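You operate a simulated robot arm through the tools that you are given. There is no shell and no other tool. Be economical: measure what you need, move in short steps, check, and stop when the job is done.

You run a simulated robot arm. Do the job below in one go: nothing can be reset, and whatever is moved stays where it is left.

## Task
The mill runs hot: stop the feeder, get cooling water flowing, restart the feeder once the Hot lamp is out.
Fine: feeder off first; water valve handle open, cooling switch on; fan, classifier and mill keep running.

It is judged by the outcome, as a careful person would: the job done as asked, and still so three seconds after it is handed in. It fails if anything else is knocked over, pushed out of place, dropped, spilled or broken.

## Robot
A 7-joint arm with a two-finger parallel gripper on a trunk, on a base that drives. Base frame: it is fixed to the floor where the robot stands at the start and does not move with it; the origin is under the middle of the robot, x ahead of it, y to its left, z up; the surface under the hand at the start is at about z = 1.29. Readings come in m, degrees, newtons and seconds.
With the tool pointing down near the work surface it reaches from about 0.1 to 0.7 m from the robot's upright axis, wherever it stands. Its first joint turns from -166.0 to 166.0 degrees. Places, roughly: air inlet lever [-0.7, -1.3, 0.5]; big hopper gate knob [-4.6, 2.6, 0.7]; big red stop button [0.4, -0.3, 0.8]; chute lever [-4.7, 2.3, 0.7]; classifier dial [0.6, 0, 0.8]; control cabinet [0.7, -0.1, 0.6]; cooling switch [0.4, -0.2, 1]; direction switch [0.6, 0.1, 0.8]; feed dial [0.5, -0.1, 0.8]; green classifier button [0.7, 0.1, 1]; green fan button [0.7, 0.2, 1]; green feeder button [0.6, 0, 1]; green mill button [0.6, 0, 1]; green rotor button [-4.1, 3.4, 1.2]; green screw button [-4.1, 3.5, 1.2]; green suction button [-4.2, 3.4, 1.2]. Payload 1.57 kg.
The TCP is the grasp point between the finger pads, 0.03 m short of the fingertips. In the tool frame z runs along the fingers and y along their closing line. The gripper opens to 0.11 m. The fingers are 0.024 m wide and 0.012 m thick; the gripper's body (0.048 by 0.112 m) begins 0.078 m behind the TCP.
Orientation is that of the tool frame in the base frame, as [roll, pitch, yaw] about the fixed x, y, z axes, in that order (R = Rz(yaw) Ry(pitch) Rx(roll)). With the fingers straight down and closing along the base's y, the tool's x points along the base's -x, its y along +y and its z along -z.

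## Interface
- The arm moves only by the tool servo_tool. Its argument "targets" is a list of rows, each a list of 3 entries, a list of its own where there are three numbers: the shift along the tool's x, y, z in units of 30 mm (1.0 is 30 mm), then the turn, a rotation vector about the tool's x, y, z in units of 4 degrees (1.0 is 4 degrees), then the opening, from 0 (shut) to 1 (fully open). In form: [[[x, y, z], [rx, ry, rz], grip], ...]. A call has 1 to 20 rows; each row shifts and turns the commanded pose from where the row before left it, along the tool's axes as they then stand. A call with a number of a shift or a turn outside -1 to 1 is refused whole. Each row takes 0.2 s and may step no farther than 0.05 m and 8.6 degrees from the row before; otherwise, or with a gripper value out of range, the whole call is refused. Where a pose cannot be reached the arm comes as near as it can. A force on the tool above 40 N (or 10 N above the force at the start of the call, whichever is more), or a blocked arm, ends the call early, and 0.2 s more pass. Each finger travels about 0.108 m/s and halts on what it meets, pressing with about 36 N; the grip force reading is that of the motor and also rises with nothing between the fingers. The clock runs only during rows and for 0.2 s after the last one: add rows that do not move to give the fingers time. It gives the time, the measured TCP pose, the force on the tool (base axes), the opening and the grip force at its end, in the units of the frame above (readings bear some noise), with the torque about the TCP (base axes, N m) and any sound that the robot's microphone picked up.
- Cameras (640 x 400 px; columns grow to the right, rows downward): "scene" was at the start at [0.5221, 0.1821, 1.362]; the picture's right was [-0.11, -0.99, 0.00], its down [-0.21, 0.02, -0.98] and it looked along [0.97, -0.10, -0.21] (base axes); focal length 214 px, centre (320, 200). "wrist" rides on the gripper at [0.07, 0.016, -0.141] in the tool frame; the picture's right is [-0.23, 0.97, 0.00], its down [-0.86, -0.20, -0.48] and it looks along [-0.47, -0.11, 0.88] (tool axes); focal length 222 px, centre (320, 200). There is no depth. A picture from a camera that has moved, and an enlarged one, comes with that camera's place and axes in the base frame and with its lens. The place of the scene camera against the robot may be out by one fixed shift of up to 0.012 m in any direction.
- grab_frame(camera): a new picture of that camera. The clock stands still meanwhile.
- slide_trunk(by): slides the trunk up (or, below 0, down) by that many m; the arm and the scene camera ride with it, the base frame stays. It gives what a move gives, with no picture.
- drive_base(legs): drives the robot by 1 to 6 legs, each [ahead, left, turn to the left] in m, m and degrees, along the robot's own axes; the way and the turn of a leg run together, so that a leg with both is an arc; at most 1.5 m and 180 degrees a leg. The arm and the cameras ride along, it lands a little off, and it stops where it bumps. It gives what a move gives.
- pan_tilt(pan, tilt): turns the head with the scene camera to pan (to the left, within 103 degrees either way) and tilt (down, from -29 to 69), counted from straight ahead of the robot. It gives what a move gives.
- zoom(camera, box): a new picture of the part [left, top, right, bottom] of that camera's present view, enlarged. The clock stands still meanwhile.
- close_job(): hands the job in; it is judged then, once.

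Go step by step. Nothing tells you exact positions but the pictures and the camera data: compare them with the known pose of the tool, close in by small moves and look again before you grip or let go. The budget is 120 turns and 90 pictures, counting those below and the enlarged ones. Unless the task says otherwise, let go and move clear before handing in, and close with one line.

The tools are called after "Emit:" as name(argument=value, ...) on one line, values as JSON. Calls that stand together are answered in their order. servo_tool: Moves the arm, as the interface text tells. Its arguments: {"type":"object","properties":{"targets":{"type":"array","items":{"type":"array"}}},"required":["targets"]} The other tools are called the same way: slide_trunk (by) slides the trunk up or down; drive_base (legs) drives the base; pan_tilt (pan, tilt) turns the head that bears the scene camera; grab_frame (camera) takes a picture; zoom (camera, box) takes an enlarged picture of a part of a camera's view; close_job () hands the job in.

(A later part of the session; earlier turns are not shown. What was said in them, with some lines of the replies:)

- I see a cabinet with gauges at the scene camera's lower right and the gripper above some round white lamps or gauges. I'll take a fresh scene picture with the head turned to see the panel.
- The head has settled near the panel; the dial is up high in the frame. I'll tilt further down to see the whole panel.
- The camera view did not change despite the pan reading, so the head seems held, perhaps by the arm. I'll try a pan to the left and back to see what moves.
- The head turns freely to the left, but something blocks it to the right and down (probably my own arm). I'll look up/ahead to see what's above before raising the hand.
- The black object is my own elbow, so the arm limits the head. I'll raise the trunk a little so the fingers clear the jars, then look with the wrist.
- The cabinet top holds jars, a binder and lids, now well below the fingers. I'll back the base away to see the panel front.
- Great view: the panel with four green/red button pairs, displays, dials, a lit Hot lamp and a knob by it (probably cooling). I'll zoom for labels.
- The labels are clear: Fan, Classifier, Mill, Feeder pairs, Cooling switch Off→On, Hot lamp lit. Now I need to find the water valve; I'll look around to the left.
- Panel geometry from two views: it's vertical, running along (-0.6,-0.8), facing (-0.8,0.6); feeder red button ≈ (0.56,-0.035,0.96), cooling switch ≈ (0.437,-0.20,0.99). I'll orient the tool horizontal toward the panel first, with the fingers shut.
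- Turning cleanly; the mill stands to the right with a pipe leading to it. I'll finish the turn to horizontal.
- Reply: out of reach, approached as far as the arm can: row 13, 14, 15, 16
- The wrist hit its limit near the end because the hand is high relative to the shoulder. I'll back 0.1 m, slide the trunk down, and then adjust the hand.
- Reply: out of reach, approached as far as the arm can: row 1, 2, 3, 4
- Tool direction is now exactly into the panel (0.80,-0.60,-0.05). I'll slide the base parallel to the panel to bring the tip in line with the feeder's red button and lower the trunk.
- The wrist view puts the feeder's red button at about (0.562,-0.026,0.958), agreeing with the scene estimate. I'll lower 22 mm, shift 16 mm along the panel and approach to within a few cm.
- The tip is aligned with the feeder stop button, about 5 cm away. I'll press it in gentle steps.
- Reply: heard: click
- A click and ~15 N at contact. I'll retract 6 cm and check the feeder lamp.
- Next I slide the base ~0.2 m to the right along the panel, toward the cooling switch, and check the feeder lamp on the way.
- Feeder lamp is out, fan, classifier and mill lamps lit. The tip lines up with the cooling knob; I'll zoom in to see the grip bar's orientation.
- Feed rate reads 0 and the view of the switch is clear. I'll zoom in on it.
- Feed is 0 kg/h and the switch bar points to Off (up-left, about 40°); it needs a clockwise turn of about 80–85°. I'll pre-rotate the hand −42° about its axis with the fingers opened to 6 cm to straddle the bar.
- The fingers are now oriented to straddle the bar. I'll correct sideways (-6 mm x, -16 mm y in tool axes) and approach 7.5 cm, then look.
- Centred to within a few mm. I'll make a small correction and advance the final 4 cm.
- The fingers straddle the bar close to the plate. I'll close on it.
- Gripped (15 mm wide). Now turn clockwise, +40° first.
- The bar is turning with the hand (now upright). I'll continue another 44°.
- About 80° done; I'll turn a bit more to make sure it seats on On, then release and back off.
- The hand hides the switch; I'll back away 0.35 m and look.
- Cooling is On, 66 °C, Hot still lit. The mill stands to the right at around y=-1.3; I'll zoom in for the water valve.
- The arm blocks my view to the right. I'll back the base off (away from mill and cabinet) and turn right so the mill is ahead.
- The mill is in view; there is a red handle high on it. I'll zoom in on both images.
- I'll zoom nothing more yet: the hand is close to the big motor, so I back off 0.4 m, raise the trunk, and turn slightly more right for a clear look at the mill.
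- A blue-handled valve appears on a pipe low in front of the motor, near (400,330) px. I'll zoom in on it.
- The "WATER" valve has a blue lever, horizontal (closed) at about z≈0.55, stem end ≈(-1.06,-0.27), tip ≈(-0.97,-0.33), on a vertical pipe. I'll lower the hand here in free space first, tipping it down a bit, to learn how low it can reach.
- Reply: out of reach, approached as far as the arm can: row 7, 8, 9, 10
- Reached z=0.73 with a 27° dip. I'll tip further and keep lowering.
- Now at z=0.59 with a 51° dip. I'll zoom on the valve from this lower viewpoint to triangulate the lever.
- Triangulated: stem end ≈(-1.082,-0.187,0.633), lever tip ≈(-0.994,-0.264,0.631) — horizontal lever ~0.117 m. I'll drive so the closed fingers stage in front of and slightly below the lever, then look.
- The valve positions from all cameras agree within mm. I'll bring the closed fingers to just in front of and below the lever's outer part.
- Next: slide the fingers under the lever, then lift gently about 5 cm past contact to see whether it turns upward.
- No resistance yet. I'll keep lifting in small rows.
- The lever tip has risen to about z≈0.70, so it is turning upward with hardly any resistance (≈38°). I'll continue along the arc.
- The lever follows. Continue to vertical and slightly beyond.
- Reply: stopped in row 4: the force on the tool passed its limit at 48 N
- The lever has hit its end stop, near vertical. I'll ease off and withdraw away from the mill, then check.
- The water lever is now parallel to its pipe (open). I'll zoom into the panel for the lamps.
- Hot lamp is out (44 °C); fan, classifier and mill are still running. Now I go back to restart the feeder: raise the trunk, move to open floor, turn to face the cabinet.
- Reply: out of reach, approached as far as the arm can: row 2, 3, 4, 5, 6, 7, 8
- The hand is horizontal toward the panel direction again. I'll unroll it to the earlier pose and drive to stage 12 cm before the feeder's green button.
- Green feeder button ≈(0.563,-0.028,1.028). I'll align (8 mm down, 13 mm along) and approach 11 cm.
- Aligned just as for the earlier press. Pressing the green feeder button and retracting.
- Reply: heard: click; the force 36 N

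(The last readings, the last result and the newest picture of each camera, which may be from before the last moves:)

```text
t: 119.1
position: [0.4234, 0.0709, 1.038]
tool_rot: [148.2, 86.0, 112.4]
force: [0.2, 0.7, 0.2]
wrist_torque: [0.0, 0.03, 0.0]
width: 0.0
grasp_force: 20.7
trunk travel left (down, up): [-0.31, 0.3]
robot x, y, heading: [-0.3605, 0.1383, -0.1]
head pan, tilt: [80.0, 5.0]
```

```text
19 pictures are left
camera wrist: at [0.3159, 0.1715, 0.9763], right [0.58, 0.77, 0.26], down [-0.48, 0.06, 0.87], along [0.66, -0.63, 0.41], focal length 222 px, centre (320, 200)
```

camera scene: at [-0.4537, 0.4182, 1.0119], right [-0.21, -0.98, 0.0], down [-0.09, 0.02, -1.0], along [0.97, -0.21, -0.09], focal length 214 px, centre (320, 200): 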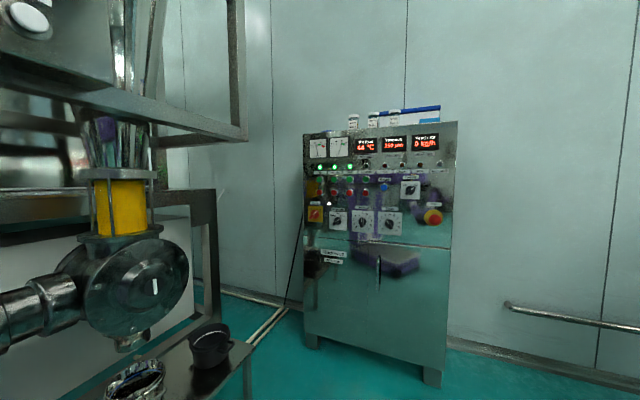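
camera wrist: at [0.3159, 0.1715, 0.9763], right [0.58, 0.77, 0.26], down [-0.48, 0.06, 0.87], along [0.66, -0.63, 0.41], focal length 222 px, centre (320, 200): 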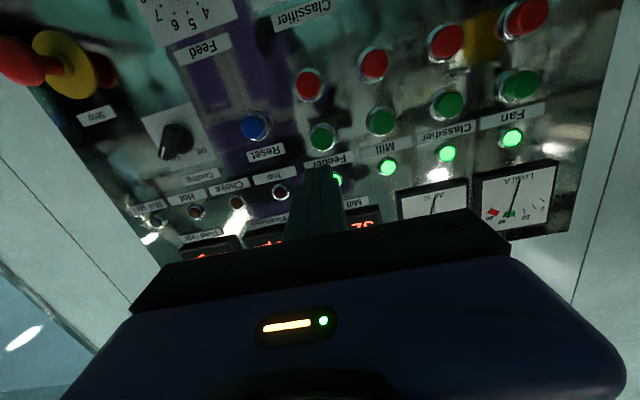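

A click, and the feeder lamp glows green. I'll back away and watch the panel for a while to see that it holds and stays cool.

Emit:
drive_base(legs=[[-0.45, 0.1, 0]])

Emit:
pan_tilt(pan=-25, tilt=10)

Emit:
grab_frame(camera="scene")

```text
t: 121.8
position: [-0.0204, 0.1747, 1.0383]
tool_rot: [148.0, 85.9, 112.4]
force: [0.7, -0.3, -0.3]
wrist_torque: [0.01, 0.01, -0.02]
width: 0.0001
grasp_force: 21.0
trunk travel left (down, up): [-0.31, 0.3]
robot x, y, heading: [-0.8049, 0.2364, 0.3]
head pan, tilt: [80.0, 5.0]
```

```text
t: 123.6
position: [-0.0211, 0.1743, 1.0363]
tool_rot: [147.9, 86.0, 112.4]
force: [-0.3, -0.2, -0.1]
wrist_torque: [-0.02, -0.03, 0.0]
width: 0.0
grasp_force: 21.6
trunk travel left (down, up): [-0.31, 0.3]
robot x, y, heading: [-0.8044, 0.2366, 0.1]
head pan, tilt: [-25.0, 10.0]
```

```text
18 pictures are left
camera scene: at [-0.2939, 0.3933, 1.3039], right [-0.42, -0.91, 0.0], down [-0.16, 0.07, -0.98], along [0.89, -0.41, -0.17], focal length 214 px, centre (320, 200)
```

scene: 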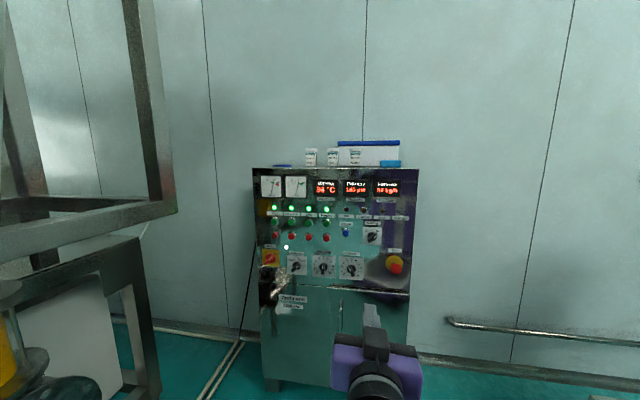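

Emit:
servo_tool(targets=[[[0, 0, 0], [0, 0, 0], 0], [[0, 0, 0], [0, 0, 0], 0], [[0, 0, 0], [0, 0, 0], 0], [[0, 0, 0], [0, 0, 0], 0], [[0, 0, 0], [0, 0, 0], 0], [[0, 0, 0], [0, 0, 0], 0], [[0, 0, 0], [0, 0, 0], 0], [[0, 0, 0], [0, 0, 0], 0], [[0, 0, 0], [0, 0, 0], 0], [[0, 0, 0], [0, 0, 0], 0], [[0, 0, 0], [0, 0, 0], 0], [[0, 0, 0], [0, 0, 0], 0], [[0, 0, 0], [0, 0, 0], 0], [[0, 0, 0], [0, 0, 0], 0], [[0, 0, 0], [0, 0, 0], 0], [[0, 0, 0], [0, 0, 0], 0], [[0, 0, 0], [0, 0, 0], 0], [[0, 0, 0], [0, 0, 0], 0]])

Emit:
zoom(camera="scene", box=[255, 165, 420, 285])

```text
t: 127.4
position: [-0.0207, 0.1747, 1.0367]
tool_rot: [147.9, 86.0, 112.4]
force: [0.1, -1.0, -0.4]
wrist_torque: [0.04, 0.03, 0.01]
width: 0.0
grasp_force: 21.1
trunk travel left (down, up): [-0.31, 0.3]
robot x, y, heading: [-0.8086, 0.2408, 0.1]
head pan, tilt: [-25.0, 10.0]
```

```text
3.33 times, centred on (338, 225) of scene
camera zoom: at [-0.2939, 0.3932, 1.3039], right [-0.42, -0.91, 0.0], down [-0.16, 0.07, -0.98], along [0.89, -0.41, -0.17], focal length 715 px, centre (262, 117)
```

zoom: 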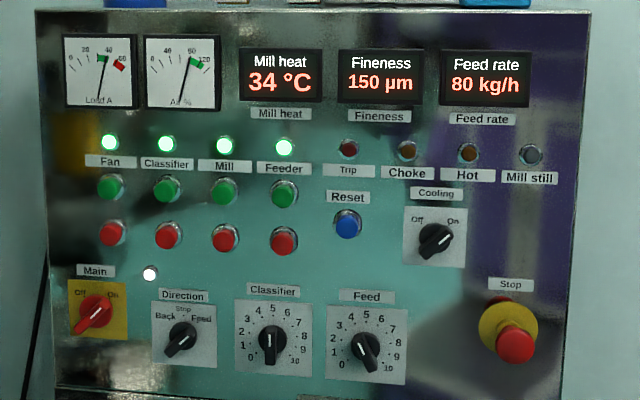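

The fan, classifier, mill and feeder lamps are all lit, and the feed is back at 80 kg/h. Mill heat is 34 °C with Hot out and Cooling On, the hand is clear, and I'm handing in.

Emit:
close_job()

```text
The job is handed in.
```

The job is done and handed in: I stopped the feeder first, switched cooling on and opened the water valve, then restarted the feeder once the Hot lamp was out; fan, classifier and mill ran throughout.
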